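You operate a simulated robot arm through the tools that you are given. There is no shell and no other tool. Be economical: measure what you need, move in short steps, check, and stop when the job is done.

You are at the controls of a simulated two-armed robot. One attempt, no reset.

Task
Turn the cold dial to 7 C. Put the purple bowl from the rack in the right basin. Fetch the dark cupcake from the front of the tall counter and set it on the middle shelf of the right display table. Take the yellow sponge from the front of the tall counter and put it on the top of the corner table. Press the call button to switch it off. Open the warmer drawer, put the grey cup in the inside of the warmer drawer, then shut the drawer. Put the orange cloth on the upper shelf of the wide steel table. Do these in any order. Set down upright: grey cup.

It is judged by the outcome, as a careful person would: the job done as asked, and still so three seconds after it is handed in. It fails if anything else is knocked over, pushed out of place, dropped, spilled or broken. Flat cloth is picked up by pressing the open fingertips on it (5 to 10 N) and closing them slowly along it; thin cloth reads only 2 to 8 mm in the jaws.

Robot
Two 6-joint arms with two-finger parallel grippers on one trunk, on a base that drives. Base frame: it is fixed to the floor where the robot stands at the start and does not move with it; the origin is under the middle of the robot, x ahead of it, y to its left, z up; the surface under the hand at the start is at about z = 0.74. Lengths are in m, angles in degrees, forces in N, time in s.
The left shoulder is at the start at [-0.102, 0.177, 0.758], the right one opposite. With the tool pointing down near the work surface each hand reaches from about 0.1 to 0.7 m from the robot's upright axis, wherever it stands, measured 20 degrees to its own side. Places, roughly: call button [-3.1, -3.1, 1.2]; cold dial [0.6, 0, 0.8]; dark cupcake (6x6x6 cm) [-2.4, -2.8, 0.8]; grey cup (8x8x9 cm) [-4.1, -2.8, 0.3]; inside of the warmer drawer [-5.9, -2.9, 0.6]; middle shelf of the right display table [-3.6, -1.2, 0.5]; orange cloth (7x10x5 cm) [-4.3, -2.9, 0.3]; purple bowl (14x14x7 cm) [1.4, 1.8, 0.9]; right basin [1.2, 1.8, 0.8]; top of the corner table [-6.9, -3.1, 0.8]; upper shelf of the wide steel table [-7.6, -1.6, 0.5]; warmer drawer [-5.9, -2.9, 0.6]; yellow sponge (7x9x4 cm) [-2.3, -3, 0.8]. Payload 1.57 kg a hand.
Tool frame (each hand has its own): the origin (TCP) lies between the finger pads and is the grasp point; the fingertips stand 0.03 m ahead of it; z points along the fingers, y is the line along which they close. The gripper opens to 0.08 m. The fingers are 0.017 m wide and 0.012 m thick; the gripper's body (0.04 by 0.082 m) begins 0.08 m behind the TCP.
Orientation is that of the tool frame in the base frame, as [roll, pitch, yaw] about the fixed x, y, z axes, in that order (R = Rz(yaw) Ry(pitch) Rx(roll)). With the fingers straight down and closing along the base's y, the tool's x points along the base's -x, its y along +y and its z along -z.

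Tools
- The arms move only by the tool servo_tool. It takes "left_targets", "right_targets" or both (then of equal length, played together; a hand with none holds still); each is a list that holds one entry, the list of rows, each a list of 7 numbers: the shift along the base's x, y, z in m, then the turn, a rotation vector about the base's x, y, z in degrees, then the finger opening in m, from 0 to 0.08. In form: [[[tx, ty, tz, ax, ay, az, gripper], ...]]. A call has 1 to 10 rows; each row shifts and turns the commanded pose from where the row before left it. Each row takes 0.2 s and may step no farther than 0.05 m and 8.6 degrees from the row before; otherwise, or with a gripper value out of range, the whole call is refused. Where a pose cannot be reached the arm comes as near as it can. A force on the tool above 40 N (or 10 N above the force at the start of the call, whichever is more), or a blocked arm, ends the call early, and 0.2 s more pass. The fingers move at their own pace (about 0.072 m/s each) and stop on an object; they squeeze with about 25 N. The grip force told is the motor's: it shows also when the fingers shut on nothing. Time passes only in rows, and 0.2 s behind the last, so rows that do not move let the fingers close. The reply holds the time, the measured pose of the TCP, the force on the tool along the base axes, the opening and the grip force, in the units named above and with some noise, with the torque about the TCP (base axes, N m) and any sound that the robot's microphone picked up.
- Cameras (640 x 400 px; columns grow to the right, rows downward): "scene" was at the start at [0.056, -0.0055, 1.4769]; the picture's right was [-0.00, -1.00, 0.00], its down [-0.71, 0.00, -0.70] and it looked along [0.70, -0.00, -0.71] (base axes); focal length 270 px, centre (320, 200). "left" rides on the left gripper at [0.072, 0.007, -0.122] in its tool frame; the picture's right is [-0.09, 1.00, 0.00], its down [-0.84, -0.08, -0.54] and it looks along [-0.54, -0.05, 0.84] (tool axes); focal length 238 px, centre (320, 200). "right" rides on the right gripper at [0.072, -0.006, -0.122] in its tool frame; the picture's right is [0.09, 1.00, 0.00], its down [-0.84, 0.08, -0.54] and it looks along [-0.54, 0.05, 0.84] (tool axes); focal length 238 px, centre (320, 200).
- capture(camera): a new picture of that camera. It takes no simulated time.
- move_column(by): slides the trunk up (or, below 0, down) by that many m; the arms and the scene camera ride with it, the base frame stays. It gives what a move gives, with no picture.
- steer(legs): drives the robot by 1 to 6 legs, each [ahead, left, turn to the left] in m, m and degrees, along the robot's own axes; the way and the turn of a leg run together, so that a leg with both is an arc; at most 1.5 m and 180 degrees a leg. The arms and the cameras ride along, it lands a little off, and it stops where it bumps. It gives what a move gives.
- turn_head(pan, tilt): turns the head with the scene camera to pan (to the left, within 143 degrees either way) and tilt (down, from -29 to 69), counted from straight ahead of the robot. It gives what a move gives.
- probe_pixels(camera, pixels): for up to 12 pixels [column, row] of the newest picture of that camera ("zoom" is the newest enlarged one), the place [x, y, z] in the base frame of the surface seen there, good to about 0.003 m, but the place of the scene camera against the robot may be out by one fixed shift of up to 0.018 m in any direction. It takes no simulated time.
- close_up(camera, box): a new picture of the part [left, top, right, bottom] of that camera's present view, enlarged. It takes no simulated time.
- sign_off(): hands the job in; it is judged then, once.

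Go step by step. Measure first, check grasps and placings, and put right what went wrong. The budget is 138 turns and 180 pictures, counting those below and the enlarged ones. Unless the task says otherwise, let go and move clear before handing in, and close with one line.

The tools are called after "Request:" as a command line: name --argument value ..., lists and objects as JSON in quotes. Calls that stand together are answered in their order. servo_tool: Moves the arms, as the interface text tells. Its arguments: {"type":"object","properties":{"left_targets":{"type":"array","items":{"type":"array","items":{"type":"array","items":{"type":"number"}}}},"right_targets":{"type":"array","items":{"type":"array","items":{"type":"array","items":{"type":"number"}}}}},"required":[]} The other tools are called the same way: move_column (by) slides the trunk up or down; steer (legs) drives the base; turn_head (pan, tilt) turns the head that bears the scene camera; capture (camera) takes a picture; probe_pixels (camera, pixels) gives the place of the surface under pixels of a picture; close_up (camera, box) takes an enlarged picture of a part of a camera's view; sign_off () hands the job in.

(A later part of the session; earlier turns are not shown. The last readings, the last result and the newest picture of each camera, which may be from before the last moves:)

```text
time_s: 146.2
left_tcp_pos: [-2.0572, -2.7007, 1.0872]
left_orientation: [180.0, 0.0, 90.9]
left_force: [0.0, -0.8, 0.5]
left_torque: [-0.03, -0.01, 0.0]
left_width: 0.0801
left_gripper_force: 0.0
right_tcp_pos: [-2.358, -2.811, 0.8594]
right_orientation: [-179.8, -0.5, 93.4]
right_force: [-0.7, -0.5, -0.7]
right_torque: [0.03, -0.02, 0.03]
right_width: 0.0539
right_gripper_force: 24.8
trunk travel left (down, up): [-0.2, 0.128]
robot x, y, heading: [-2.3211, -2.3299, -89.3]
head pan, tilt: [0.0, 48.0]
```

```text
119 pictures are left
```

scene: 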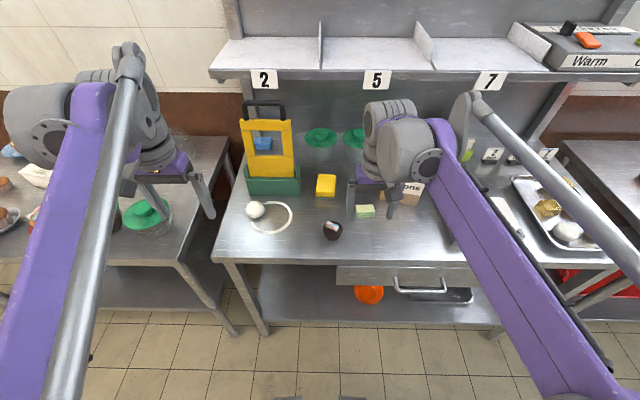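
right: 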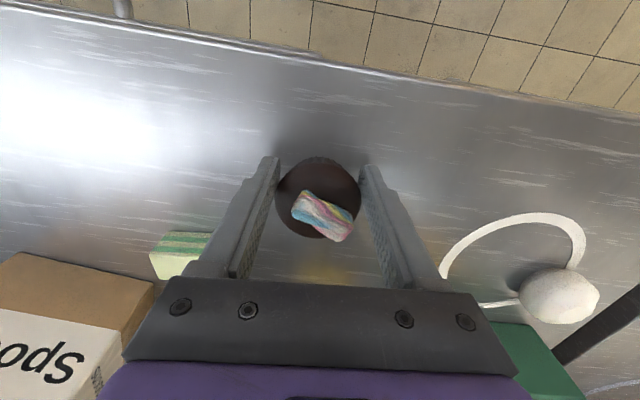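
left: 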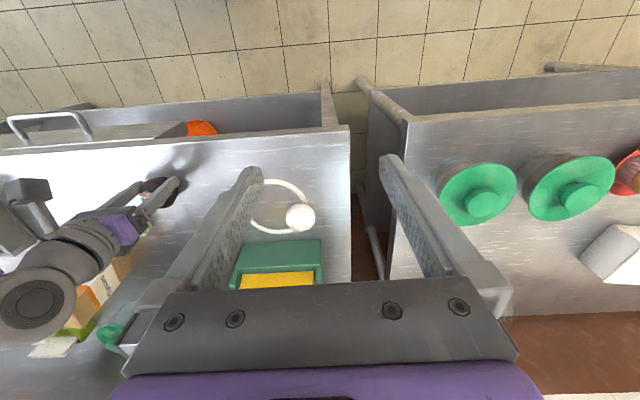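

One row exceeded the step limit. I'll resend it with smaller steps.

Request:
servo_tool --right_targets '[[[0, 0, 0.02, 0, 0, 0, 0.02], [0, 0, 0.04, 0, 0, 0, 0.02], [0, 0, 0.04, 0, 0, 0, 0.02], [0, 0.02, 0.04, 0, 0, 0, 0.02], [-0.02, 0.03, 0.03, 0, 0, 0, 0.02], [-0.04, 0.025, 0, 0, 0, 0, 0.02], [-0.04, 0.025, 0, 0, 0, 0, 0.02], [-0.05, 0, 0, 0, 0, 0, 0.02], [-0.04, 0, 0, 0, 0, 0, 0.02]]]'

Request:
capture --camera "scene"

```text
time_s: 148.2
left_tcp_pos: [-2.0586, -2.701, 1.0866]
left_orientation: [180.0, 0.0, 90.7]
left_force: [-0.8, 0.0, -0.2]
left_torque: [-0.01, -0.01, -0.03]
left_width: 0.0801
left_gripper_force: 0.0
right_tcp_pos: [-2.5533, -2.7106, 1.0293]
right_orientation: [-179.7, -0.3, 93.4]
right_force: [-0.1, 0.2, 0.0]
right_torque: [0.01, 0.01, -0.01]
right_width: 0.0538
right_gripper_force: 25.0
trunk travel left (down, up): [-0.2, 0.128]
robot x, y, heading: [-2.3244, -2.3291, -88.9]
head pan, tilt: [0.0, 48.0]
```

```text
118 pictures are left
```

scene: 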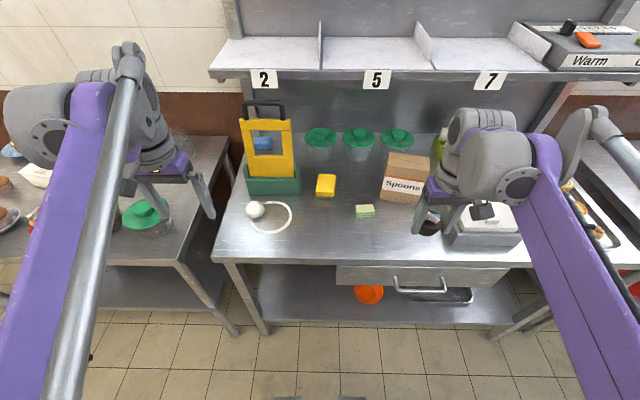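

The cupcake is held. I'll move the left hand above and in front of the sponge to look.

Request:
servo_tool --left_targets '[[[-0.041, -0.01, -0.005, 0, 0, 0, 0.08], [-0.041, -0.01, -0.005, 0, 0, 0, 0.08], [-0.041, -0.01, -0.005, 0, 0, 0, 0.08], [-0.041, -0.02, -0.009, 0, 0, 0, 0.08], [-0.041, -0.02, -0.009, 0, 0, 0, 0.08], [-0.041, -0.025, -0.009, 0, 0, 0, 0.08], [-0.041, -0.025, -0.009, 0, 0, 0, 0.08]]]'

Request:
capture --camera "left"

```text
time_s: 149.8
left_tcp_pos: [-2.3463, -2.8208, 1.0378]
left_orientation: [180.0, 0.1, 90.7]
left_force: [0.4, 0.3, 0.1]
left_torque: [-0.02, -0.01, -0.01]
left_width: 0.0799
left_gripper_force: 0.2
right_tcp_pos: [-2.5516, -2.7114, 1.0287]
right_orientation: [-179.8, -0.4, 93.3]
right_force: [-0.6, 0.3, 0.4]
right_torque: [0.04, -0.03, -0.03]
right_width: 0.02
right_gripper_force: 0.1
trunk travel left (down, up): [-0.2, 0.128]
robot x, y, heading: [-2.3207, -2.3275, -89.1]
head pan, tilt: [0.0, 48.0]
```

```text
117 pictures are left
```

left: 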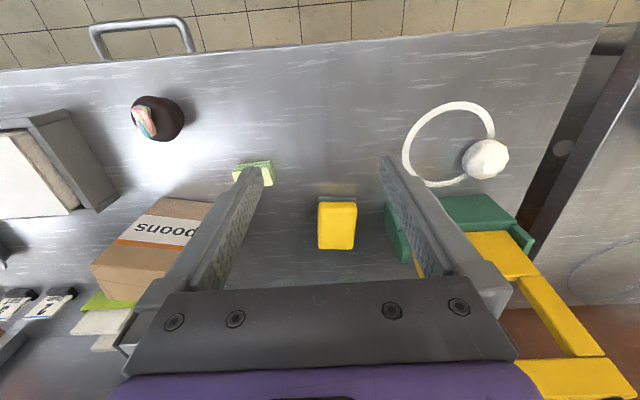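

The right gripper has closed to 20 mm with no force. The cupcake slipped out and now lies on the counter at (157,118) in the left view. I'll look closely.

Request:
close_up --camera "left" --box '[60, 60, 300, 210]'

Request:
capture --camera "right"

Request:
probe_pixels --camera "left" --pixels '[[145, 120], [170, 118], [157, 98], [157, 138], [337, 205], [320, 215], [355, 215], [322, 245], [353, 247], [337, 230]]'

```text
2.67 times, centred on (180, 135) of left
```

zoom: 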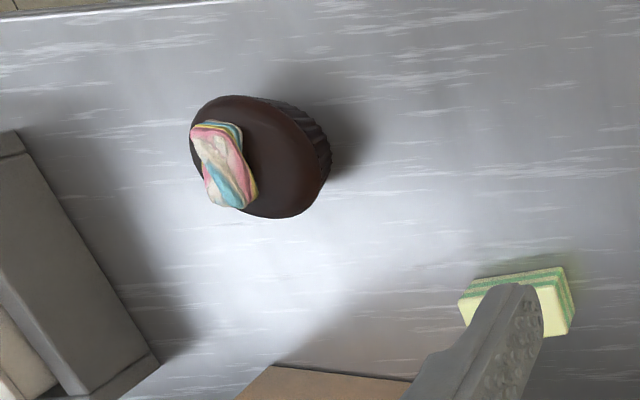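

```text
115 pictures are left
```

right: 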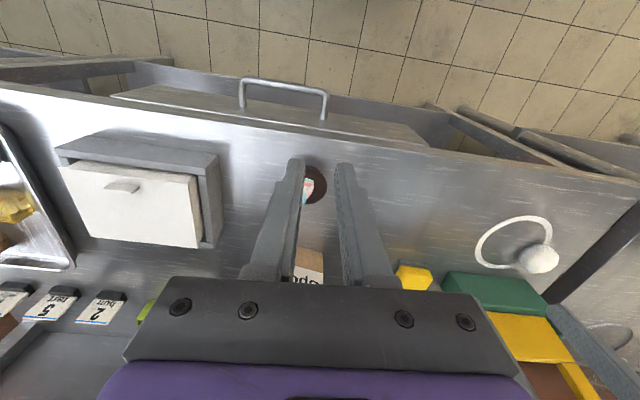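

```text
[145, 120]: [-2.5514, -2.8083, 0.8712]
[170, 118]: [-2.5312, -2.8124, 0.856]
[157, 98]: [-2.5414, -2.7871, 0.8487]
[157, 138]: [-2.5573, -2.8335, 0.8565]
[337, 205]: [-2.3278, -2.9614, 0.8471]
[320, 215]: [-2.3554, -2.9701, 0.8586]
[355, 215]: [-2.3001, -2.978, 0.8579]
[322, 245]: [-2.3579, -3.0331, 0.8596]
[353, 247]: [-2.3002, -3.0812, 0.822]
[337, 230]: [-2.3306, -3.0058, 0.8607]
```

The cupcake landed upright at about (-2.545,-2.81). A plain top grip slips on its tapered body, so I'll re-grip it later with a tilted hand lower on the taper. The sponge is centred near (-2.33,-3.0), so I'll take it first with a tilted left hand, after driving 7 cm closer.

Request:
steer --legs '[[0.07, 0, 0]]'

Request:
servo_tool --left_targets '[[[0.005, 0, 0, -7.5, 0, 0, 0.08], [0.005, 0, 0, -7.5, 0, 0, 0.08], [0, -0.02, -0.02, 0, 0, 0, 0.08], [0, -0.02, -0.02, 0, 0, 0, 0.08], [0, -0.015, -0.02, 0, 0, 0, 0.08], [0, 0, 0, 0, 0, 0, 0.08]]]'

Request:
capture --camera "left"

```text
time_s: 150.8
left_tcp_pos: [-2.3449, -2.8901, 1.0381]
left_orientation: [180.0, -0.1, 90.8]
left_force: [-0.3, 0.1, -0.1]
left_torque: [0.06, 0.0, 0.0]
left_width: 0.08
left_gripper_force: 0.0
right_tcp_pos: [-2.5492, -2.7795, 1.0304]
right_orientation: [-179.8, -0.4, 93.3]
right_force: [0.0, -0.2, -0.1]
right_torque: [0.04, 0.01, 0.03]
right_width: 0.02
right_gripper_force: 0.1
trunk travel left (down, up): [-0.2, 0.128]
robot x, y, heading: [-2.321, -2.4, -89.2]
head pan, tilt: [0.0, 48.0]
```

```text
time_s: 152.2
left_tcp_pos: [-2.3361, -2.9464, 0.9781]
left_orientation: [-179.9, 14.9, 90.8]
left_force: [0.1, 0.0, -0.3]
left_torque: [0.01, 0.0, 0.0]
left_width: 0.08
left_gripper_force: 0.1
right_tcp_pos: [-2.5489, -2.7788, 1.0303]
right_orientation: [-179.8, -0.4, 93.2]
right_force: [-0.5, -0.6, -0.2]
right_torque: [0.05, -0.02, 0.02]
right_width: 0.0201
right_gripper_force: 0.0
trunk travel left (down, up): [-0.2, 0.128]
robot x, y, heading: [-2.3189, -2.3983, -89.2]
head pan, tilt: [0.0, 48.0]
```

```text
114 pictures are left
```

left: 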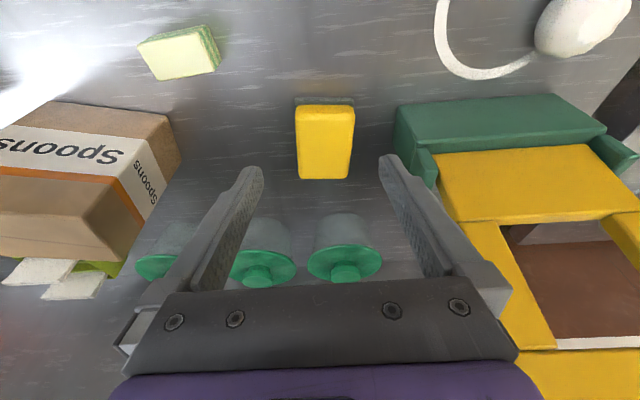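

Request:
probe_pixels --camera "left" --pixels '[[299, 110], [352, 110], [303, 172], [345, 173], [325, 140], [375, 150]]'

```text
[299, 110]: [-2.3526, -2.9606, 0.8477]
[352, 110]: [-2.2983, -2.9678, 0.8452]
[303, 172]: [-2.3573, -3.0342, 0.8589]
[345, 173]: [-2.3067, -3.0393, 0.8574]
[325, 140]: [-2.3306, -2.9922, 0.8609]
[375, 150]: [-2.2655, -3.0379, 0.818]
```

The sponge centre is (-2.33,-3.0) with its top at 0.86. I'll descend onto it and close.

Request:
servo_tool --left_targets '[[[0.003, -0.022, -0.02, 0, 0, 0, 0.08], [0.003, -0.022, -0.02, 0, 0, 0, 0.08], [0, 0, -0.035, 0, 0, 0, 0.08], [0, 0, -0.03, 0, 0, 0, 0.08], [0, 0, -0.015, 0, 0, 0, 0.08], [0, 0, 0, 0, 0, 0, 0.04], [0, 0, 0, 0, 0, 0, 0.02], [0, 0, 0, 0, 0, 0, 0.02]]]'

Request:
capture --camera "left"

```text
time_s: 154.0
left_tcp_pos: [-2.3277, -2.9897, 0.8581]
left_orientation: [-179.9, 14.9, 90.8]
left_force: [-0.4, 0.0, 0.9]
left_torque: [0.01, -0.01, 0.02]
left_width: 0.065
left_gripper_force: 25.2
right_tcp_pos: [-2.551, -2.779, 1.0299]
right_orientation: [-179.8, -0.4, 93.4]
right_force: [-0.8, 0.1, -0.1]
right_torque: [-0.02, -0.02, -0.01]
right_width: 0.0198
right_gripper_force: 0.0
trunk travel left (down, up): [-0.2, 0.128]
robot x, y, heading: [-2.3179, -2.3972, -89.4]
head pan, tilt: [0.0, 48.0]
```

```text
113 pictures are left
```

left: 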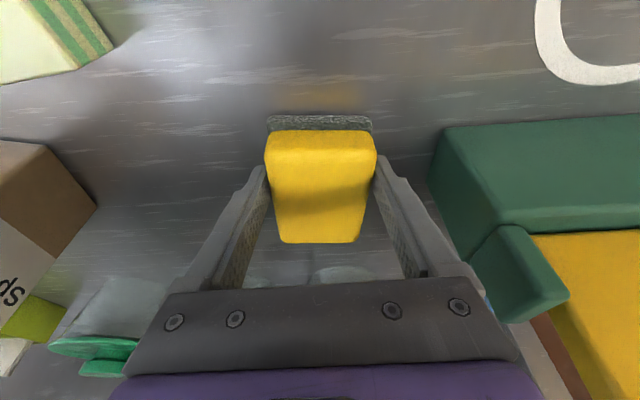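

The sponge is gripped at 65 mm. I'll lift, pull back, then move left.

Request:
servo_tool --left_targets '[[[0, 0, 0.02, 0, 0, 0, 0.02], [0, 0.01, 0.04, 0, 0, 0, 0.02], [0, 0.02, 0.04, 0, 0, 0, 0.02], [0, 0.04, 0.02, 0, 0, 0, 0.02], [0, 0.045, 0.01, 0, 0, 0, 0.02], [0, 0.045, 0.01, 0, 0, 0, 0.02], [0.03, 0.03, 0, 0, 0, 0, 0.02], [0.045, 0, 0, 0, 0, 0, 0.02], [0.045, 0, 0, 0, 0, 0, 0.02], [0.045, 0, 0, 0, 0, 0, 0.02]]]'

Request:
capture --camera "left"

Request:
capture --camera "right"

```text
time_s: 156.2
left_tcp_pos: [-2.1633, -2.7984, 0.9969]
left_orientation: [-179.8, 14.9, 90.8]
left_force: [-0.2, 1.0, -0.8]
left_torque: [0.01, -0.01, 0.0]
left_width: 0.0647
left_gripper_force: 25.3
right_tcp_pos: [-2.5497, -2.7794, 1.0302]
right_orientation: [-179.8, -0.3, 93.3]
right_force: [-0.6, -0.7, 0.4]
right_torque: [-0.02, 0.02, 0.0]
right_width: 0.0199
right_gripper_force: 0.0
trunk travel left (down, up): [-0.2, 0.128]
robot x, y, heading: [-2.3189, -2.3984, -89.1]
head pan, tilt: [0.0, 48.0]
```

```text
112 pictures are left
```

left: 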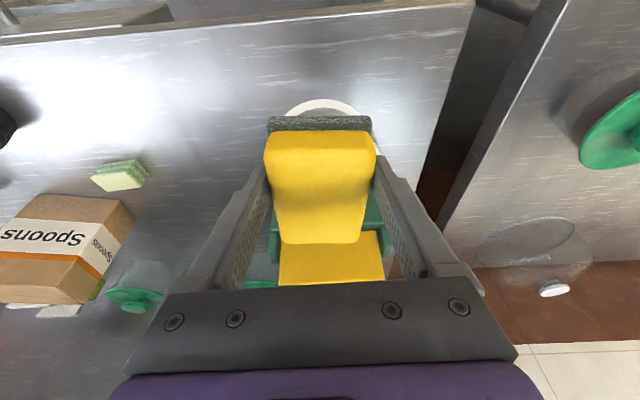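

```text
111 pictures are left
```

right: 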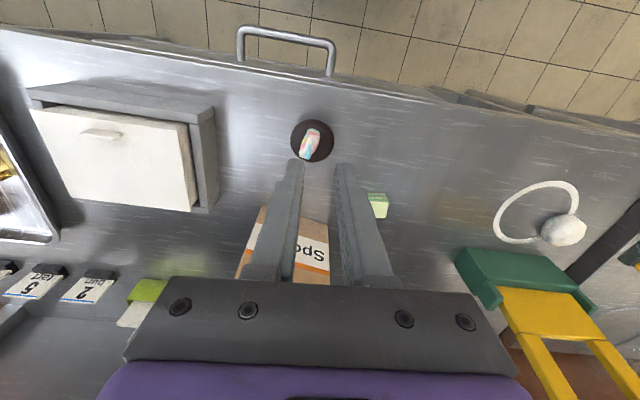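

The sponge is held firmly. I'll back up 10 cm, then tilt the right hand about 50° for the cupcake.

Request:
steer --legs '[[-0.1, 0, 0]]'

Request:
servo_tool --right_targets '[[[0, 0.01, 0, -8.5, 0, 0, 0.08], [0, 0.01, 0, -8.5, 0, 0, 0.08], [0, 0, 0, -8.5, 0, 0, 0.08], [0, 0, 0, -8.5, 0, 0, 0.08], [0, 0, -0.01, -8.5, 0, 0, 0.08], [0, 0, -0.02, -7.5, 0, 0, 0.08], [0, 0, -0.02, 0, 0, 0, 0.08], [0, 0, -0.02, 0, 0, 0, 0.08]]]'

Request:
capture --camera "right"

```text
time_s: 157.4
left_tcp_pos: [-2.165, -2.6989, 0.9966]
left_orientation: [-179.8, 15.0, 90.8]
left_force: [0.1, 0.1, -0.3]
left_torque: [-0.02, -0.03, 0.02]
left_width: 0.0643
left_gripper_force: 25.4
right_tcp_pos: [-2.5503, -2.6779, 1.0299]
right_orientation: [-179.9, -0.3, 93.2]
right_force: [-0.1, -0.6, -0.1]
right_torque: [-0.03, 0.0, 0.0]
right_width: 0.02
right_gripper_force: 0.0
trunk travel left (down, up): [-0.2, 0.128]
robot x, y, heading: [-2.3232, -2.299, -89.2]
head pan, tilt: [0.0, 48.0]
```

```text
time_s: 159.2
left_tcp_pos: [-2.1661, -2.6995, 0.9959]
left_orientation: [-179.9, 15.0, 90.9]
left_force: [1.3, -0.7, -0.2]
left_torque: [0.01, -0.01, -0.03]
left_width: 0.0641
left_gripper_force: 25.0
right_tcp_pos: [-2.5513, -2.6575, 0.9589]
right_orientation: [-176.0, 49.7, 95.0]
right_force: [-0.3, -0.4, 0.2]
right_torque: [0.0, 0.0, -0.04]
right_width: 0.0802
right_gripper_force: 0.1
trunk travel left (down, up): [-0.2, 0.128]
robot x, y, heading: [-2.3234, -2.3003, -89.0]
head pan, tilt: [0.0, 48.0]
```

```text
110 pictures are left
```

right: 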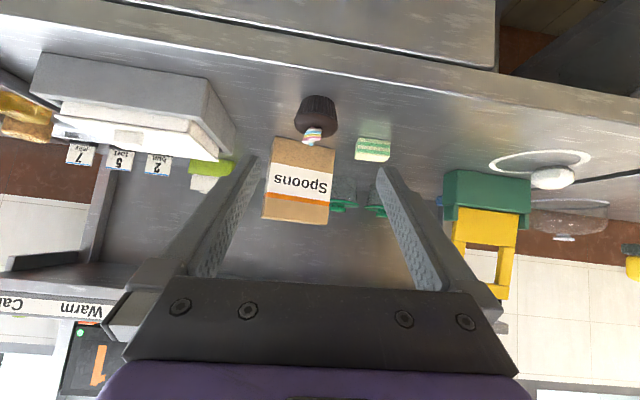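

The cupcake's side now shows at (316,115). I'll probe it.

Request:
probe_pixels --camera "right" --pixels '[[316, 100], [316, 112], [316, 125], [299, 115], [334, 115], [316, 90], [260, 130]]'

Request:
close_up --camera "right" --box '[256, 70, 384, 150]'

```text
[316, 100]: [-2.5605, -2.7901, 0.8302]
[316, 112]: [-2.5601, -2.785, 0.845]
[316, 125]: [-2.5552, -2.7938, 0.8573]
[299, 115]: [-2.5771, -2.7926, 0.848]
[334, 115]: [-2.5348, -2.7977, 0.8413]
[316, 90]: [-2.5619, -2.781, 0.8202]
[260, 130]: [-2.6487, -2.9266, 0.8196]
```

```text
5.00 times, centred on (320, 110) of right
```

zoom: 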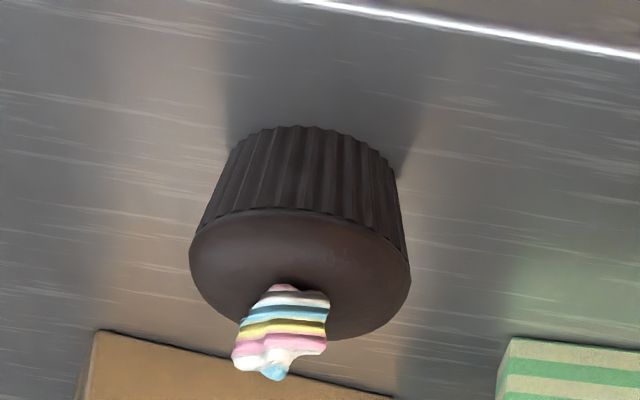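

The front of the taper is at y≈-2.785 and its centre at about (-2.557,-2.81). I'll approach along the tool axis to hold it below the wide ring.

Request:
servo_tool --right_targets '[[[-0.0015, -0.035, -0.0277, 0, 0, 0, 0.08], [-0.0015, -0.035, -0.0277, 0, 0, 0, 0.08], [-0.0015, -0.035, -0.0277, 0, 0, 0, 0.08], [-0.0015, -0.0355, -0.0275, 0, 0, 0, 0.08], [0, 0, 0, 0, 0, 0, 0.08]]]'

Request:
capture --camera "right"

```text
time_s: 160.4
left_tcp_pos: [-2.1653, -2.699, 0.9969]
left_orientation: [-179.8, 15.0, 90.8]
left_force: [0.8, -0.3, 0.4]
left_torque: [-0.02, 0.01, 0.0]
left_width: 0.0639
left_gripper_force: 25.1
right_tcp_pos: [-2.5544, -2.7976, 0.8487]
right_orientation: [-176.0, 49.7, 95.1]
right_force: [-0.1, 0.4, 0.6]
right_torque: [0.0, 0.01, 0.04]
right_width: 0.0801
right_gripper_force: 0.2
trunk travel left (down, up): [-0.2, 0.128]
robot x, y, heading: [-2.3223, -2.2987, -89.3]
head pan, tilt: [0.0, 48.0]
```

```text
108 pictures are left
```

right: 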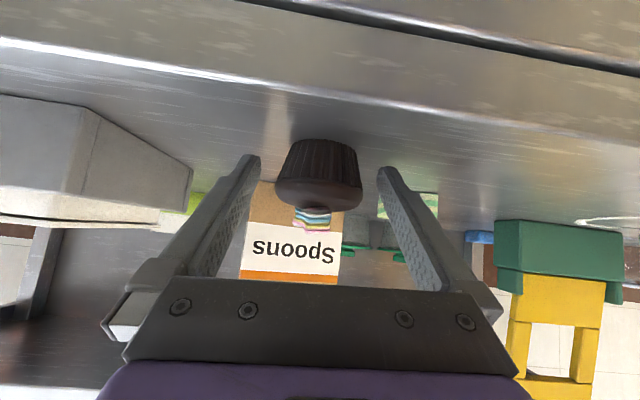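

The cupcake sits between the finger pads. I'll close.

Request:
servo_tool --right_targets '[[[0, 0, 0, 0, 0, 0, 0.04], [0, 0, 0, 0, 0, 0, 0.02], [0, 0, 0, 0, 0, 0, 0.0], [0, 0, 0, 0, 0, 0, 0.0]]]'

Request:
servo_tool --right_targets '[[[0, 0, 0.01, 0, 0, 0, 0.0], [0, 0.01, 0.02, 0, 0, 0, 0.0], [0, 0.01, 0.02, 0, 0, 0, 0.0], [0, 0, 0, 0, 0, 0, 0.0], [0, 0, 0, 0, 0, 0, 0.0]]]'

Request:
capture --camera "right"

```text
time_s: 161.4
left_tcp_pos: [-2.1644, -2.6992, 0.9978]
left_orientation: [-179.8, 15.1, 90.8]
left_force: [-0.9, -0.2, -0.3]
left_torque: [0.0, 0.03, 0.02]
left_width: 0.0641
left_gripper_force: 25.3
right_tcp_pos: [-2.5564, -2.797, 0.8492]
right_orientation: [-176.1, 49.6, 95.0]
right_force: [-0.6, 0.5, -0.1]
right_torque: [0.01, -0.04, 0.0]
right_width: 0.056
right_gripper_force: 25.1
trunk travel left (down, up): [-0.2, 0.128]
robot x, y, heading: [-2.3245, -2.3003, -89.3]
head pan, tilt: [0.0, 48.0]
```

```text
time_s: 162.6
left_tcp_pos: [-2.1666, -2.6992, 0.9966]
left_orientation: [-179.8, 15.0, 90.8]
left_force: [-0.3, 0.6, -0.1]
left_torque: [-0.01, -0.02, 0.02]
left_width: 0.0637
left_gripper_force: 24.7
right_tcp_pos: [-2.555, -2.777, 0.8989]
right_orientation: [-176.1, 49.4, 95.0]
right_force: [-0.4, 0.8, 0.3]
right_torque: [-0.03, 0.02, 0.01]
right_width: 0.0557
right_gripper_force: 25.1
trunk travel left (down, up): [-0.2, 0.128]
robot x, y, heading: [-2.3227, -2.2971, -89.2]
head pan, tilt: [0.0, 48.0]
```

```text
107 pictures are left
```

right: 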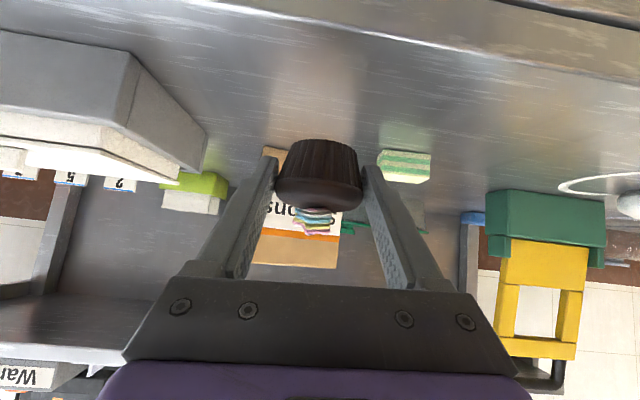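

It's gripped at 56 mm. I'll hold low for 2 s to see whether it creeps.

Request:
servo_tool --right_targets '[[[0, 0, 0, 0, 0, 0, 0.0], [0, 0, 0, 0, 0, 0, 0.0], [0, 0, 0, 0, 0, 0, 0.0], [0, 0, 0, 0, 0, 0, 0.0], [0, 0, 0, 0, 0, 0, 0.0], [0, 0, 0, 0, 0, 0, 0.0], [0, 0, 0, 0, 0, 0, 0.0], [0, 0, 0, 0, 0, 0, 0.0], [0, 0, 0, 0, 0, 0, 0.0], [0, 0, 0, 0, 0, 0, 0.0]]]'

Request:
capture --camera "right"

```text
time_s: 164.8
left_tcp_pos: [-2.1652, -2.6998, 0.9971]
left_orientation: [-179.8, 15.1, 90.7]
left_force: [-0.5, -0.1, -0.2]
left_torque: [0.0, 0.0, -0.04]
left_width: 0.0635
left_gripper_force: 25.5
right_tcp_pos: [-2.555, -2.7771, 0.8988]
right_orientation: [-176.0, 49.5, 95.1]
right_force: [0.4, -0.5, -0.2]
right_torque: [0.0, 0.02, 0.02]
right_width: 0.0559
right_gripper_force: 24.9
trunk travel left (down, up): [-0.2, 0.128]
robot x, y, heading: [-2.3261, -2.2977, -89.2]
head pan, tilt: [0.0, 48.0]
```

```text
106 pictures are left
```

right: 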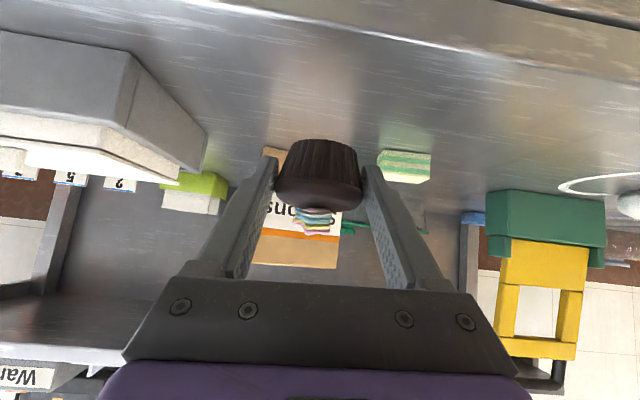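

The grip is stable. I'll back off, turn west, drive along the corridor and look at the display table on the right.

Request:
steer --legs '[[-0.27, 0, 0], [0, 0, -91], [0.7, 0, 0]]'

Request:
turn_head --pan -45 --tilt 32

Request:
capture --camera "scene"

```text
time_s: 174.0
left_tcp_pos: [-3.4357, -2.1516, 0.9968]
left_orientation: [-179.8, 15.0, -1.6]
left_force: [-0.7, -0.1, 0.0]
left_torque: [0.03, 0.01, -0.02]
left_width: 0.063
left_gripper_force: 24.9
right_tcp_pos: [-3.4966, -1.7579, 0.8977]
right_orientation: [-176.0, 49.5, 2.6]
right_force: [-0.1, 0.5, 0.0]
right_torque: [0.01, -0.03, 0.0]
right_width: 0.056
right_gripper_force: 25.1
trunk travel left (down, up): [-0.2, 0.128]
robot x, y, heading: [-3.0268, -2.0152, 178.2]
head pan, tilt: [0.0, 48.0]
```

```text
time_s: 175.1
left_tcp_pos: [-3.4353, -2.1517, 0.9968]
left_orientation: [-179.9, 15.0, -1.7]
left_force: [0.5, 0.1, -0.5]
left_torque: [-0.01, -0.02, 0.01]
left_width: 0.063
left_gripper_force: 25.1
right_tcp_pos: [-3.4953, -1.7581, 0.8998]
right_orientation: [-176.0, 49.5, 2.6]
right_force: [0.2, 0.4, -0.2]
right_torque: [-0.03, 0.01, -0.01]
right_width: 0.056
right_gripper_force: 24.9
trunk travel left (down, up): [-0.2, 0.128]
robot x, y, heading: [-3.0303, -2.013, 178.4]
head pan, tilt: [-45.0, 32.0]
```

```text
105 pictures are left
```

scene: 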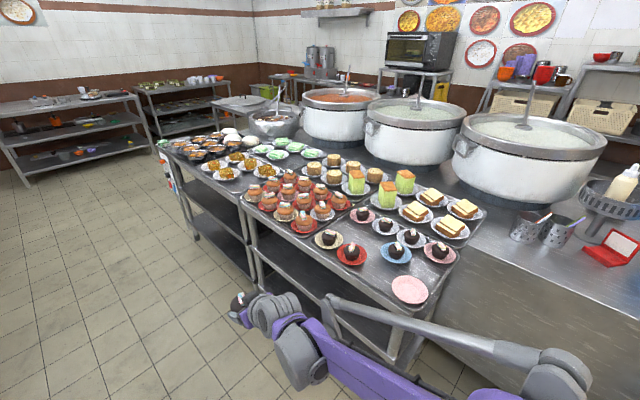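

The right display table is the nearer one, with top, middle and lower shelves at (240–450, 200–360). I'll probe its edges.

Request:
probe_pixels --camera "scene" --pixels '[[300, 250], [370, 310], [310, 275], [345, 305], [300, 265], [285, 240], [242, 203], [255, 270], [390, 355], [330, 290], [236, 300], [440, 250]]'

Request:
close_up --camera "scene" --box '[220, 180, 460, 380]'

```text
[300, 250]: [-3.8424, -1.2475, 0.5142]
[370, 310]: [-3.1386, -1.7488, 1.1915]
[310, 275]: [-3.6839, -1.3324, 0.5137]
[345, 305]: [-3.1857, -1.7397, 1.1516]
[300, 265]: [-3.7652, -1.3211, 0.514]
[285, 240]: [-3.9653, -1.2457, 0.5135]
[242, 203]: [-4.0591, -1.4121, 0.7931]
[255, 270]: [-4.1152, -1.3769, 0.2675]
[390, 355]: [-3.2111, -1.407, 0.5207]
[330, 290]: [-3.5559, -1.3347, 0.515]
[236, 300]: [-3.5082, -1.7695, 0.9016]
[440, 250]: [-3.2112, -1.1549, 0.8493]
```

```text
2.00 times, centred on (340, 280) of scene
```

zoom: 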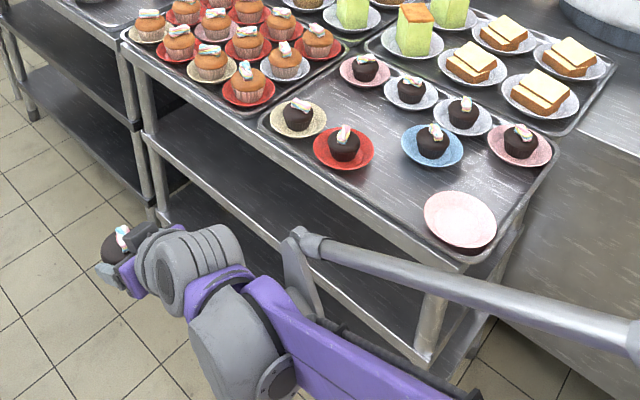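

The table's front edge is at y≈-1.405, the middle shelf at z≈0.515–0.525, and it spans x -3.2 to -4.0. I'll drive to about (-3.8,-2.0), face it, and look with the hand camera.

Request:
steer --legs '[[0.77, 0, 0], [0, 0, -88.3]]'

Request:
turn_head --pan -10 --tilt 45

Request:
capture --camera "scene"

Request:
capture --camera "right"

```text
time_s: 183.0
left_tcp_pos: [-3.9545, -1.5893, 0.9956]
left_orientation: [-179.8, 15.0, -89.0]
left_force: [-0.1, -0.6, -0.5]
left_torque: [0.01, 0.02, -0.01]
left_width: 0.0628
left_gripper_force: 25.0
right_tcp_pos: [-3.5635, -1.5094, 0.8987]
right_orientation: [-176.0, 49.4, -84.7]
right_force: [0.2, 0.5, -0.6]
right_torque: [-0.01, -0.02, 0.0]
right_width: 0.0564
right_gripper_force: 24.6
trunk travel left (down, up): [-0.2, 0.128]
robot x, y, heading: [-3.7957, -1.988, 91.0]
head pan, tilt: [-45.0, 32.0]
```

```text
time_s: 184.0
left_tcp_pos: [-3.9541, -1.5895, 0.9973]
left_orientation: [-179.8, 15.0, -88.9]
left_force: [0.1, -0.9, 0.4]
left_torque: [-0.02, 0.01, 0.03]
left_width: 0.0626
left_gripper_force: 25.1
right_tcp_pos: [-3.5646, -1.5098, 0.899]
right_orientation: [-176.1, 49.5, -84.7]
right_force: [-0.5, -0.1, -0.1]
right_torque: [-0.02, 0.0, 0.0]
right_width: 0.0561
right_gripper_force: 24.9
trunk travel left (down, up): [-0.2, 0.128]
robot x, y, heading: [-3.7913, -1.9923, 90.9]
head pan, tilt: [-10.0, 45.0]
```

```text
103 pictures are left
```

scene: 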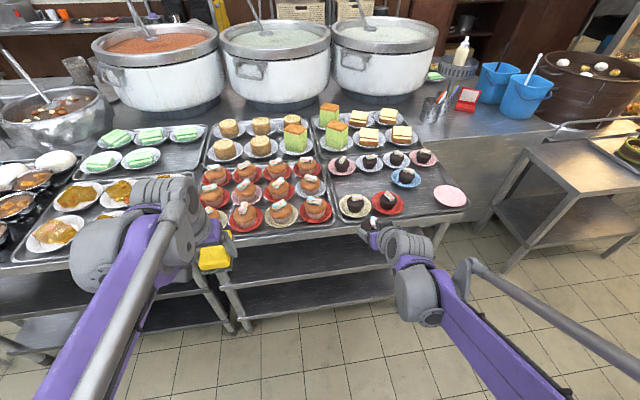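

```text
102 pictures are left
```

right: 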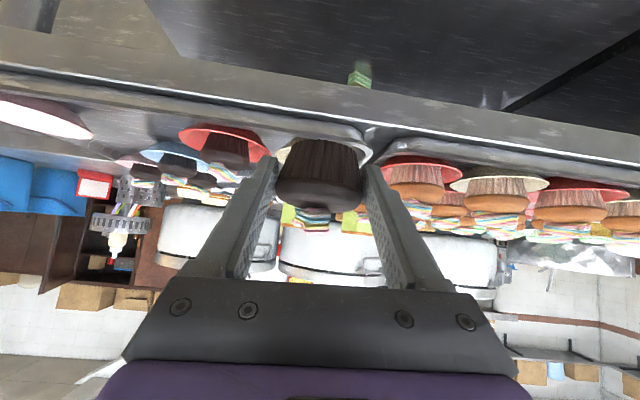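

The dark plane at the top of the inverted view should be the shelf, with a small green object on it at (360,75). I'll probe both.

Request:
probe_pixels --camera "right" --pixels '[[300, 40], [360, 75], [200, 20], [420, 40], [300, 65], [320, 95], [320, 120], [230, 75], [480, 60]]'

Request:
close_up --camera "right" --box '[160, 0, 480, 140]'

```text
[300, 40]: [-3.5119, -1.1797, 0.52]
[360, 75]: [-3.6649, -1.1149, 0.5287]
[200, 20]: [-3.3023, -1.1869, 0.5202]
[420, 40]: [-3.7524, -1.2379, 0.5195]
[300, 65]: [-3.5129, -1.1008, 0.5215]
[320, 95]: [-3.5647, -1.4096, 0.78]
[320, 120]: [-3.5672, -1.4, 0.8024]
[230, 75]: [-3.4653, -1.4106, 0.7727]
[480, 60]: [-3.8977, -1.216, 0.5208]
```

```text
2.00 times, centred on (320, 70) of right
```

zoom: 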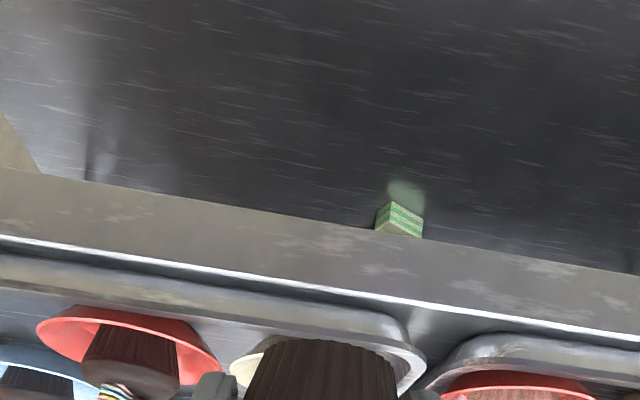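

The middle shelf is at z≈0.5205 with its front edge at y≈-1.41. I'll lower the hand in front of the table to z≈0.58.

Request:
servo_tool --right_targets '[[[0, 0, -0.046, 0, 0, 0, 0.0], [0, 0, -0.046, 0, 0, 0, 0.0], [0, 0, -0.046, 0, 0, 0, 0.0], [0, 0, -0.046, 0, 0, 0, 0.0], [0, 0, -0.046, 0, 0, 0, 0.0], [0, 0, -0.046, 0, 0, 0, 0.0], [0, 0, -0.04, 0, 0, 0, 0.0], [0, 0, 0, 0, 0, 0, 0.0]]]'

Request:
capture --camera "right"

Request:
capture --camera "scene"

```text
time_s: 185.8
left_tcp_pos: [-3.955, -1.5896, 0.9977]
left_orientation: [-179.7, 15.1, -88.9]
left_force: [0.5, 0.3, 0.0]
left_torque: [0.0, 0.0, 0.02]
left_width: 0.0627
left_gripper_force: 24.7
right_tcp_pos: [-3.5606, -1.4781, 0.6009]
right_orientation: [-176.0, 49.5, -84.7]
right_force: [0.3, -0.1, -0.4]
right_torque: [0.0, 0.0, -0.02]
right_width: 0.056
right_gripper_force: 25.1
right hand out of reach, approached as far as the arm can: row 6, 7
trunk travel left (down, up): [-0.2, 0.128]
robot x, y, heading: [-3.7946, -1.9904, 91.3]
head pan, tilt: [-10.0, 45.0]
```

```text
100 pictures are left
```

right: 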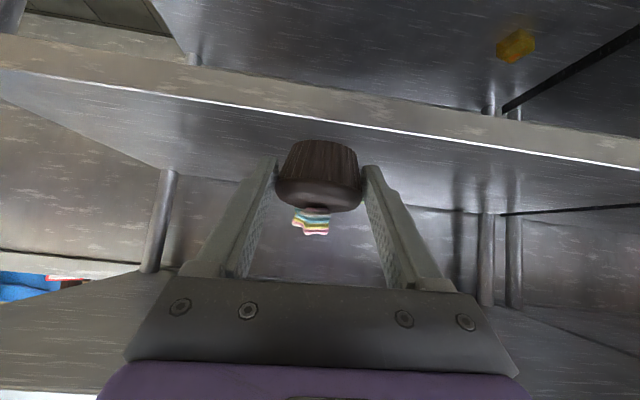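

```text
99 pictures are left
```

scene: 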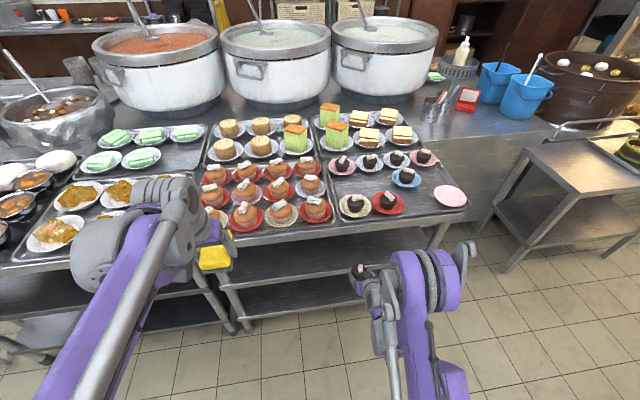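

The arm hit its near limit at z 0.60. I'll lower the trunk 3 cm, then reach forward over the shelf.

Request:
move_column --by -0.03

Request:
servo_tool --right_targets '[[[0, 0.03, 0, 0, 0, 0, 0.0], [0, 0.03, 0, 0, 0, 0, 0.0], [0, 0.03, 0, 0, 0, 0, 0.0], [0, 0.03, 0, 0, 0, 0, 0.0], [0, 0.013, 0, 0, 0, 0, 0.0], [0, 0, 0, 0, 0, 0, 0]]]'

Request:
capture --camera "right"

Request:
capture --camera "scene"

```text
time_s: 186.6
left_tcp_pos: [-3.9545, -1.5904, 0.9657]
left_orientation: [-179.8, 15.1, -88.9]
left_force: [0.0, 0.5, -0.1]
left_torque: [-0.01, 0.0, 0.01]
left_width: 0.0627
left_gripper_force: 24.7
right_tcp_pos: [-3.56, -1.4777, 0.573]
right_orientation: [-176.0, 49.5, -84.7]
right_force: [-0.7, 0.8, -0.2]
right_torque: [-0.03, 0.0, 0.0]
right_width: 0.0564
right_gripper_force: 25.3
trunk travel left (down, up): [-0.17, 0.158]
robot x, y, heading: [-3.7937, -1.9913, 91.1]
head pan, tilt: [-10.0, 45.0]
```

```text
time_s: 188.0
left_tcp_pos: [-3.9545, -1.5898, 0.9663]
left_orientation: [-179.7, 15.0, -88.9]
left_force: [-0.3, -0.3, -1.0]
left_torque: [0.0, 0.0, -0.01]
left_width: 0.063
left_gripper_force: 25.0
right_tcp_pos: [-3.5613, -1.3452, 0.5722]
right_orientation: [-176.0, 49.5, -84.8]
right_force: [0.0, 0.7, -0.7]
right_torque: [-0.03, -0.02, -0.04]
right_width: 0.056
right_gripper_force: 24.8
trunk travel left (down, up): [-0.17, 0.158]
robot x, y, heading: [-3.7973, -1.9968, 91.1]
head pan, tilt: [-10.0, 45.0]
```

```text
98 pictures are left
```

right: 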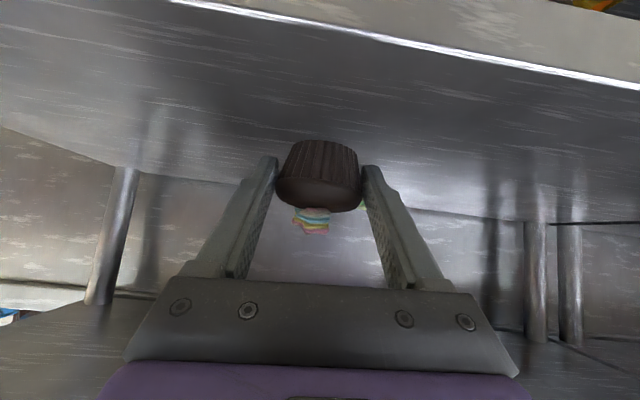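

```text
97 pictures are left
```

scene: 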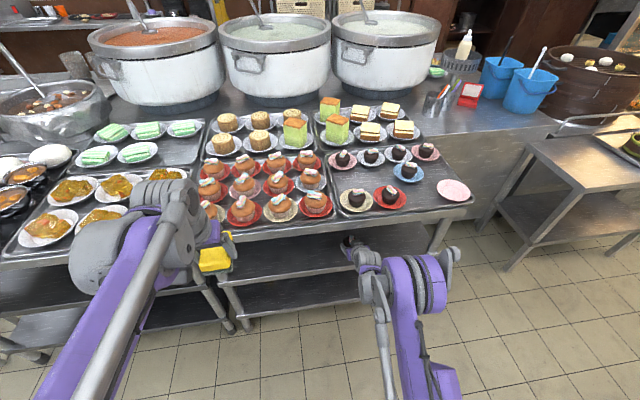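

The cupcake is over the shelf, upright. I'll lower it 2 cm in small steps.

Request:
servo_tool --right_targets '[[[0, 0, -0.01, 0, 0, 0, 0.0], [0, 0, -0.006, 0, 0, 0, 0.0], [0, 0, -0.004, 0, 0, 0, 0.0], [0, 0, -0.002, 0, 0, 0, 0.0], [0, 0, 0, 0, 0, 0, 0.0]]]'

Request:
probe_pixels --camera "right" --pixels '[[240, 100], [320, 125], [318, 145], [318, 165], [300, 30]]'

```text
time_s: 189.2
left_tcp_pos: [-3.9545, -1.5898, 0.9666]
left_orientation: [-179.8, 15.0, -88.8]
left_force: [0.2, 0.2, 0.4]
left_torque: [-0.03, 0.03, 0.0]
left_width: 0.0629
left_gripper_force: 25.4
right_tcp_pos: [-3.5596, -1.3445, 0.5501]
right_orientation: [-176.0, 49.4, -84.8]
right_force: [1.1, -0.9, -0.3]
right_torque: [-0.02, -0.02, -0.01]
right_width: 0.056
right_gripper_force: 24.9
trunk travel left (down, up): [-0.17, 0.158]
robot x, y, heading: [-3.7936, -1.9897, 91.0]
head pan, tilt: [-10.0, 45.0]
```

```text
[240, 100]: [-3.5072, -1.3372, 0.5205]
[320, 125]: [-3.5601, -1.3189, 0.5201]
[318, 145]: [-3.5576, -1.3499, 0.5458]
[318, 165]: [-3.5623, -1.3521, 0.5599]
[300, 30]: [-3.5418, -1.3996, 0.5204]
```

Request:
servo_tool --right_targets '[[[0, 0, -0.0015, 0, 0, 0, 0.0], [0, 0, -0.0015, 0, 0, 0, 0.0]]]'

Request:
close_up --camera "right" --box '[240, 80, 400, 240]'

```text
time_s: 189.8
left_tcp_pos: [-3.9557, -1.5899, 0.9667]
left_orientation: [-179.8, 15.0, -88.9]
left_force: [-1.5, -0.2, -0.6]
left_torque: [-0.02, 0.0, 0.01]
left_width: 0.0628
left_gripper_force: 24.6
right_tcp_pos: [-3.56, -1.3448, 0.5489]
right_orientation: [-175.8, 49.8, -84.6]
right_force: [-0.6, 2.9, 12.2]
right_torque: [0.16, -0.23, 0.08]
right_width: 0.056
right_gripper_force: 25.4
trunk travel left (down, up): [-0.17, 0.158]
robot x, y, heading: [-3.7932, -1.9933, 91.3]
head pan, tilt: [-10.0, 45.0]
```

```text
2.50 times, centred on (320, 160) of right
```

zoom: 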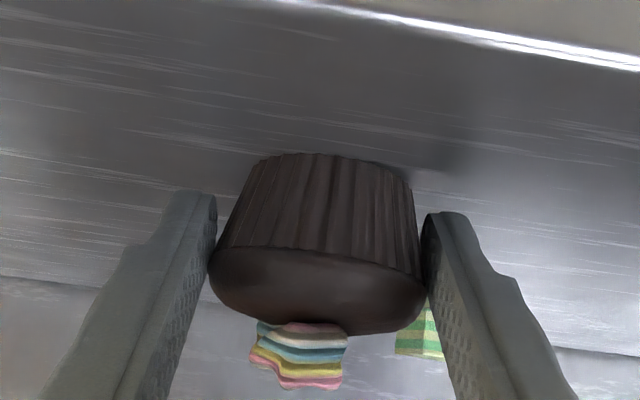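

It's touching at 12 N. I'll open and withdraw along the tool axis.

Request:
servo_tool --right_targets '[[[0, 0, 0.001, 0, 0, 0, 0.07], [0, 0, 0, 0, 0, 0, 0.08], [0, 0, 0, 0, 0, 0, 0.08], [0, -0.02, 0.012, 0, 0, 0, 0.08], [0, -0.035, 0.015, 0, 0, 0, 0.08], [0, -0.035, 0.01, 0, 0, 0, 0.08], [0, -0.035, 0.01, 0, 0, 0, 0.08]]]'

Request:
capture --camera "right"

```text
time_s: 191.4
left_tcp_pos: [-3.9544, -1.5903, 0.9665]
left_orientation: [-179.8, 15.0, -88.9]
left_force: [0.1, 0.6, -0.5]
left_torque: [-0.03, 0.01, 0.0]
left_width: 0.0631
left_gripper_force: 25.0
right_tcp_pos: [-3.5577, -1.4668, 0.5952]
right_orientation: [-176.0, 49.6, -84.7]
right_force: [0.0, -0.3, -0.4]
right_torque: [0.03, -0.01, -0.02]
right_width: 0.0797
right_gripper_force: 0.2
trunk travel left (down, up): [-0.17, 0.158]
robot x, y, heading: [-3.7947, -1.992, 90.9]
head pan, tilt: [-10.0, 45.0]
```

```text
95 pictures are left
```

right: 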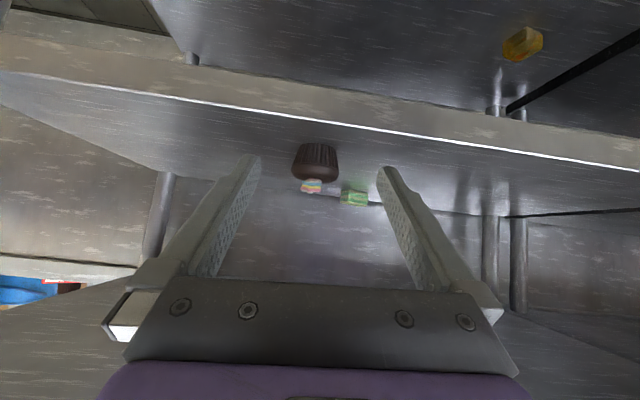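

The cupcake stands upright on the middle shelf. I'll raise the hand and trunk, turn back to the tall counter, and line up with the call button.

Request:
servo_tool --right_targets '[[[0, -0.01, 0.045, 0, 0, 0, 0.04], [0, -0.01, 0.045, 0, 0, 0, 0.02], [0, -0.01, 0.045, 0, 0, 0, 0.0], [0, 0, 0.045, 0, 0, 0, 0.0], [0, 0, 0.045, 0, 0, 0, 0.0], [0, 0, 0.045, 0, 0, 0, 0.0], [0, 0, 0.04, 0, 0, 0, 0.0]]]'

Request:
move_column --by 0.158

Request:
steer --legs '[[0, 0, 179], [0.15, 0.84, 0]]'

Request:
turn_head --pan -10 --tilt 30

Request:
capture --camera "scene"

Request:
capture --camera "right"

```text
time_s: 193.0
left_tcp_pos: [-3.9549, -1.5907, 0.9665]
left_orientation: [-179.8, 15.0, -88.9]
left_force: [-0.2, 0.7, -0.5]
left_torque: [0.01, 0.01, 0.01]
left_width: 0.063
left_gripper_force: 24.8
right_tcp_pos: [-3.5569, -1.5027, 0.9042]
right_orientation: [-176.0, 49.6, -84.7]
right_force: [0.1, -0.4, 0.1]
right_torque: [0.01, 0.0, 0.03]
right_width: 0.0
right_gripper_force: 20.9
trunk travel left (down, up): [-0.17, 0.158]
robot x, y, heading: [-3.7944, -1.9929, 91.2]
head pan, tilt: [-10.0, 45.0]
```

```text
time_s: 194.8
left_tcp_pos: [-3.9545, -1.5899, 1.1242]
left_orientation: [-179.7, 15.0, -89.0]
left_force: [0.4, -0.3, -0.2]
left_torque: [-0.01, -0.01, 0.02]
left_width: 0.0629
left_gripper_force: 24.7
right_tcp_pos: [-3.5619, -1.5002, 1.0628]
right_orientation: [-176.0, 49.6, -84.8]
right_force: [0.0, -0.8, 0.1]
right_torque: [0.0, 0.01, 0.0]
right_width: 0.0
right_gripper_force: 20.9
trunk travel left (down, up): [-0.328, 0.0]
robot x, y, heading: [-3.794, -1.9927, 90.9]
head pan, tilt: [-10.0, 45.0]
```

```text
time_s: 209.9
left_tcp_pos: [-2.7785, -2.5131, 1.1235]
left_orientation: [-179.7, 14.9, 92.0]
left_force: [-0.6, -0.3, -0.3]
left_torque: [0.01, -0.01, 0.0]
left_width: 0.0629
left_gripper_force: 25.0
right_tcp_pos: [-3.1717, -2.6091, 1.0622]
right_orientation: [-175.9, 49.4, 96.1]
right_force: [-0.9, 1.1, -0.7]
right_torque: [-0.03, -0.05, 0.01]
right_width: 0.0
right_gripper_force: 21.2
trunk travel left (down, up): [-0.328, 0.0]
robot x, y, heading: [-2.9481, -2.1152, -88.0]
head pan, tilt: [-10.0, 45.0]
```

```text
time_s: 210.7
left_tcp_pos: [-2.7792, -2.5128, 1.1262]
left_orientation: [-179.9, 15.0, 92.0]
left_force: [0.4, 0.8, -0.5]
left_torque: [-0.01, -0.03, 0.03]
left_width: 0.0629
left_gripper_force: 25.1
right_tcp_pos: [-3.1715, -2.6103, 1.0624]
right_orientation: [-176.0, 49.5, 96.2]
right_force: [0.4, 0.6, -0.2]
right_torque: [0.02, 0.02, -0.01]
right_width: 0.0002
right_gripper_force: 21.1
trunk travel left (down, up): [-0.328, 0.0]
robot x, y, heading: [-2.9449, -2.1101, -87.8]
head pan, tilt: [-10.0, 30.0]
```

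```text
94 pictures are left
```

scene: 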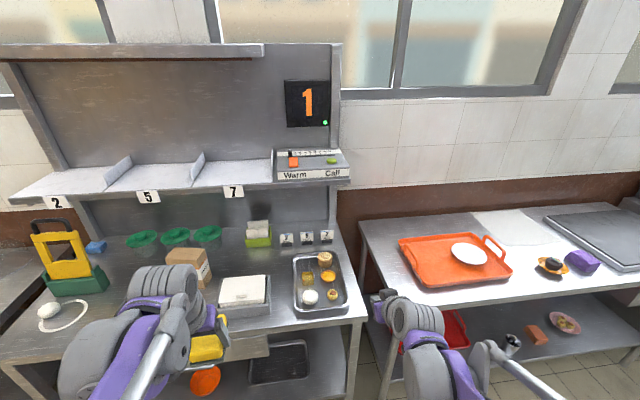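

```text
93 pictures are left
```

right: 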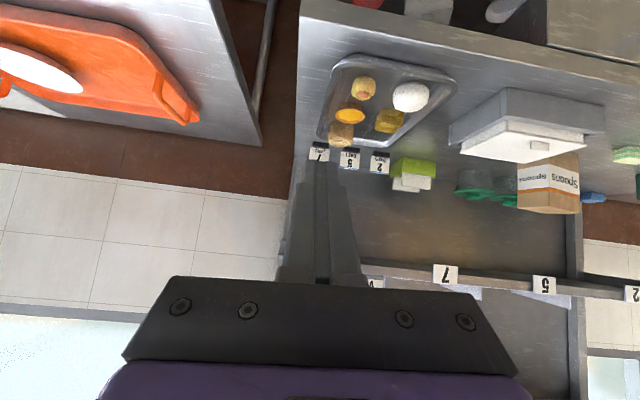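

The "1" is still lit, and the green Call button is at (332,158). I'll measure it and raise the right hand.

Request:
probe_pixels --camera "scene" --pixels '[[332, 157], [332, 161], [293, 160], [335, 172], [310, 115]]'

Request:
servo_tool --right_targets '[[[0, 0, 0.045, 0, 0, 0, 0.0], [0, 0, 0.045, 0, 0, 0, 0.0], [0, 0, 0.045, 0, 0, 0, 0.0], [0, 0, 0.045, 0, 0, 0, 0.0], [0, 0, 0.045, 0, 0, 0, 0.0], [0, 0, 0.045, 0, 0, 0, 0.0]]]'

Request:
steer --legs '[[0.27, 0, 0]]'

Request:
capture --camera "right"

Request:
capture --camera "scene"

```text
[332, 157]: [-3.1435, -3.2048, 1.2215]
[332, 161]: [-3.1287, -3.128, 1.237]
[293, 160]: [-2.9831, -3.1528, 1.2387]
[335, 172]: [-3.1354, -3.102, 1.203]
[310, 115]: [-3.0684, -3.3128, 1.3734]
```

```text
time_s: 212.1
left_tcp_pos: [-2.7788, -2.5127, 1.1254]
left_orientation: [-179.8, 15.0, 92.1]
left_force: [0.0, -0.2, -0.4]
left_torque: [0.0, 0.0, 0.01]
left_width: 0.063
left_gripper_force: 25.0
right_tcp_pos: [-3.1708, -2.6069, 1.3339]
right_orientation: [-176.0, 49.5, 96.2]
right_force: [-0.3, 0.2, -0.5]
right_torque: [-0.03, -0.02, 0.01]
right_width: 0.0
right_gripper_force: 21.1
trunk travel left (down, up): [-0.328, 0.0]
robot x, y, heading: [-2.9437, -2.1173, -88.2]
head pan, tilt: [-10.0, 30.0]
```

```text
time_s: 214.0
left_tcp_pos: [-2.7667, -2.7757, 1.1244]
left_orientation: [-180.0, 15.0, 92.4]
left_force: [0.0, -0.7, -0.4]
left_torque: [0.01, -0.03, 0.02]
left_width: 0.0627
left_gripper_force: 24.4
right_tcp_pos: [-3.1587, -2.8742, 1.333]
right_orientation: [-176.0, 49.5, 96.5]
right_force: [-0.3, 0.1, -0.1]
right_torque: [0.03, 0.02, 0.0]
right_width: 0.0
right_gripper_force: 20.9
trunk travel left (down, up): [-0.328, 0.0]
robot x, y, heading: [-2.9339, -2.3813, -87.7]
head pan, tilt: [-10.0, 30.0]
```

```text
92 pictures are left
```

right: 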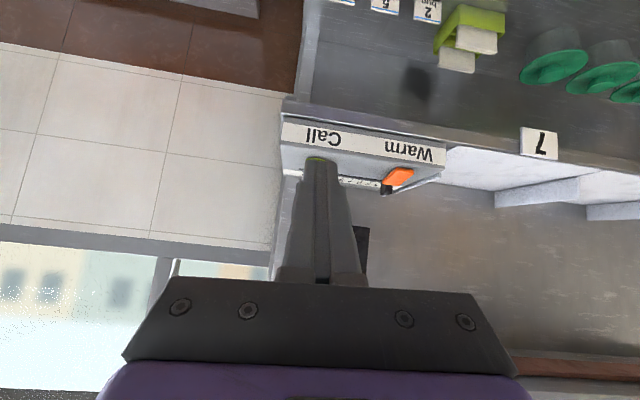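

```text
91 pictures are left
```

scene: 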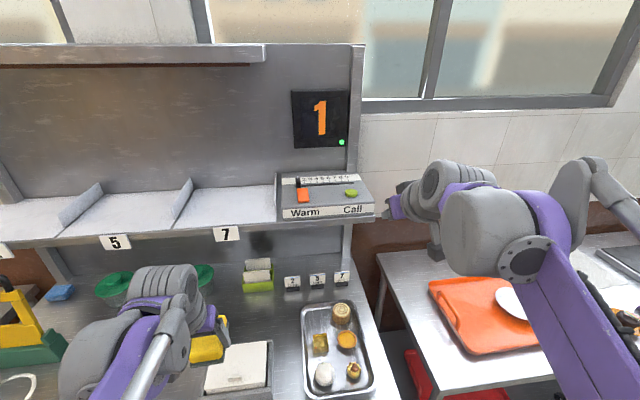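

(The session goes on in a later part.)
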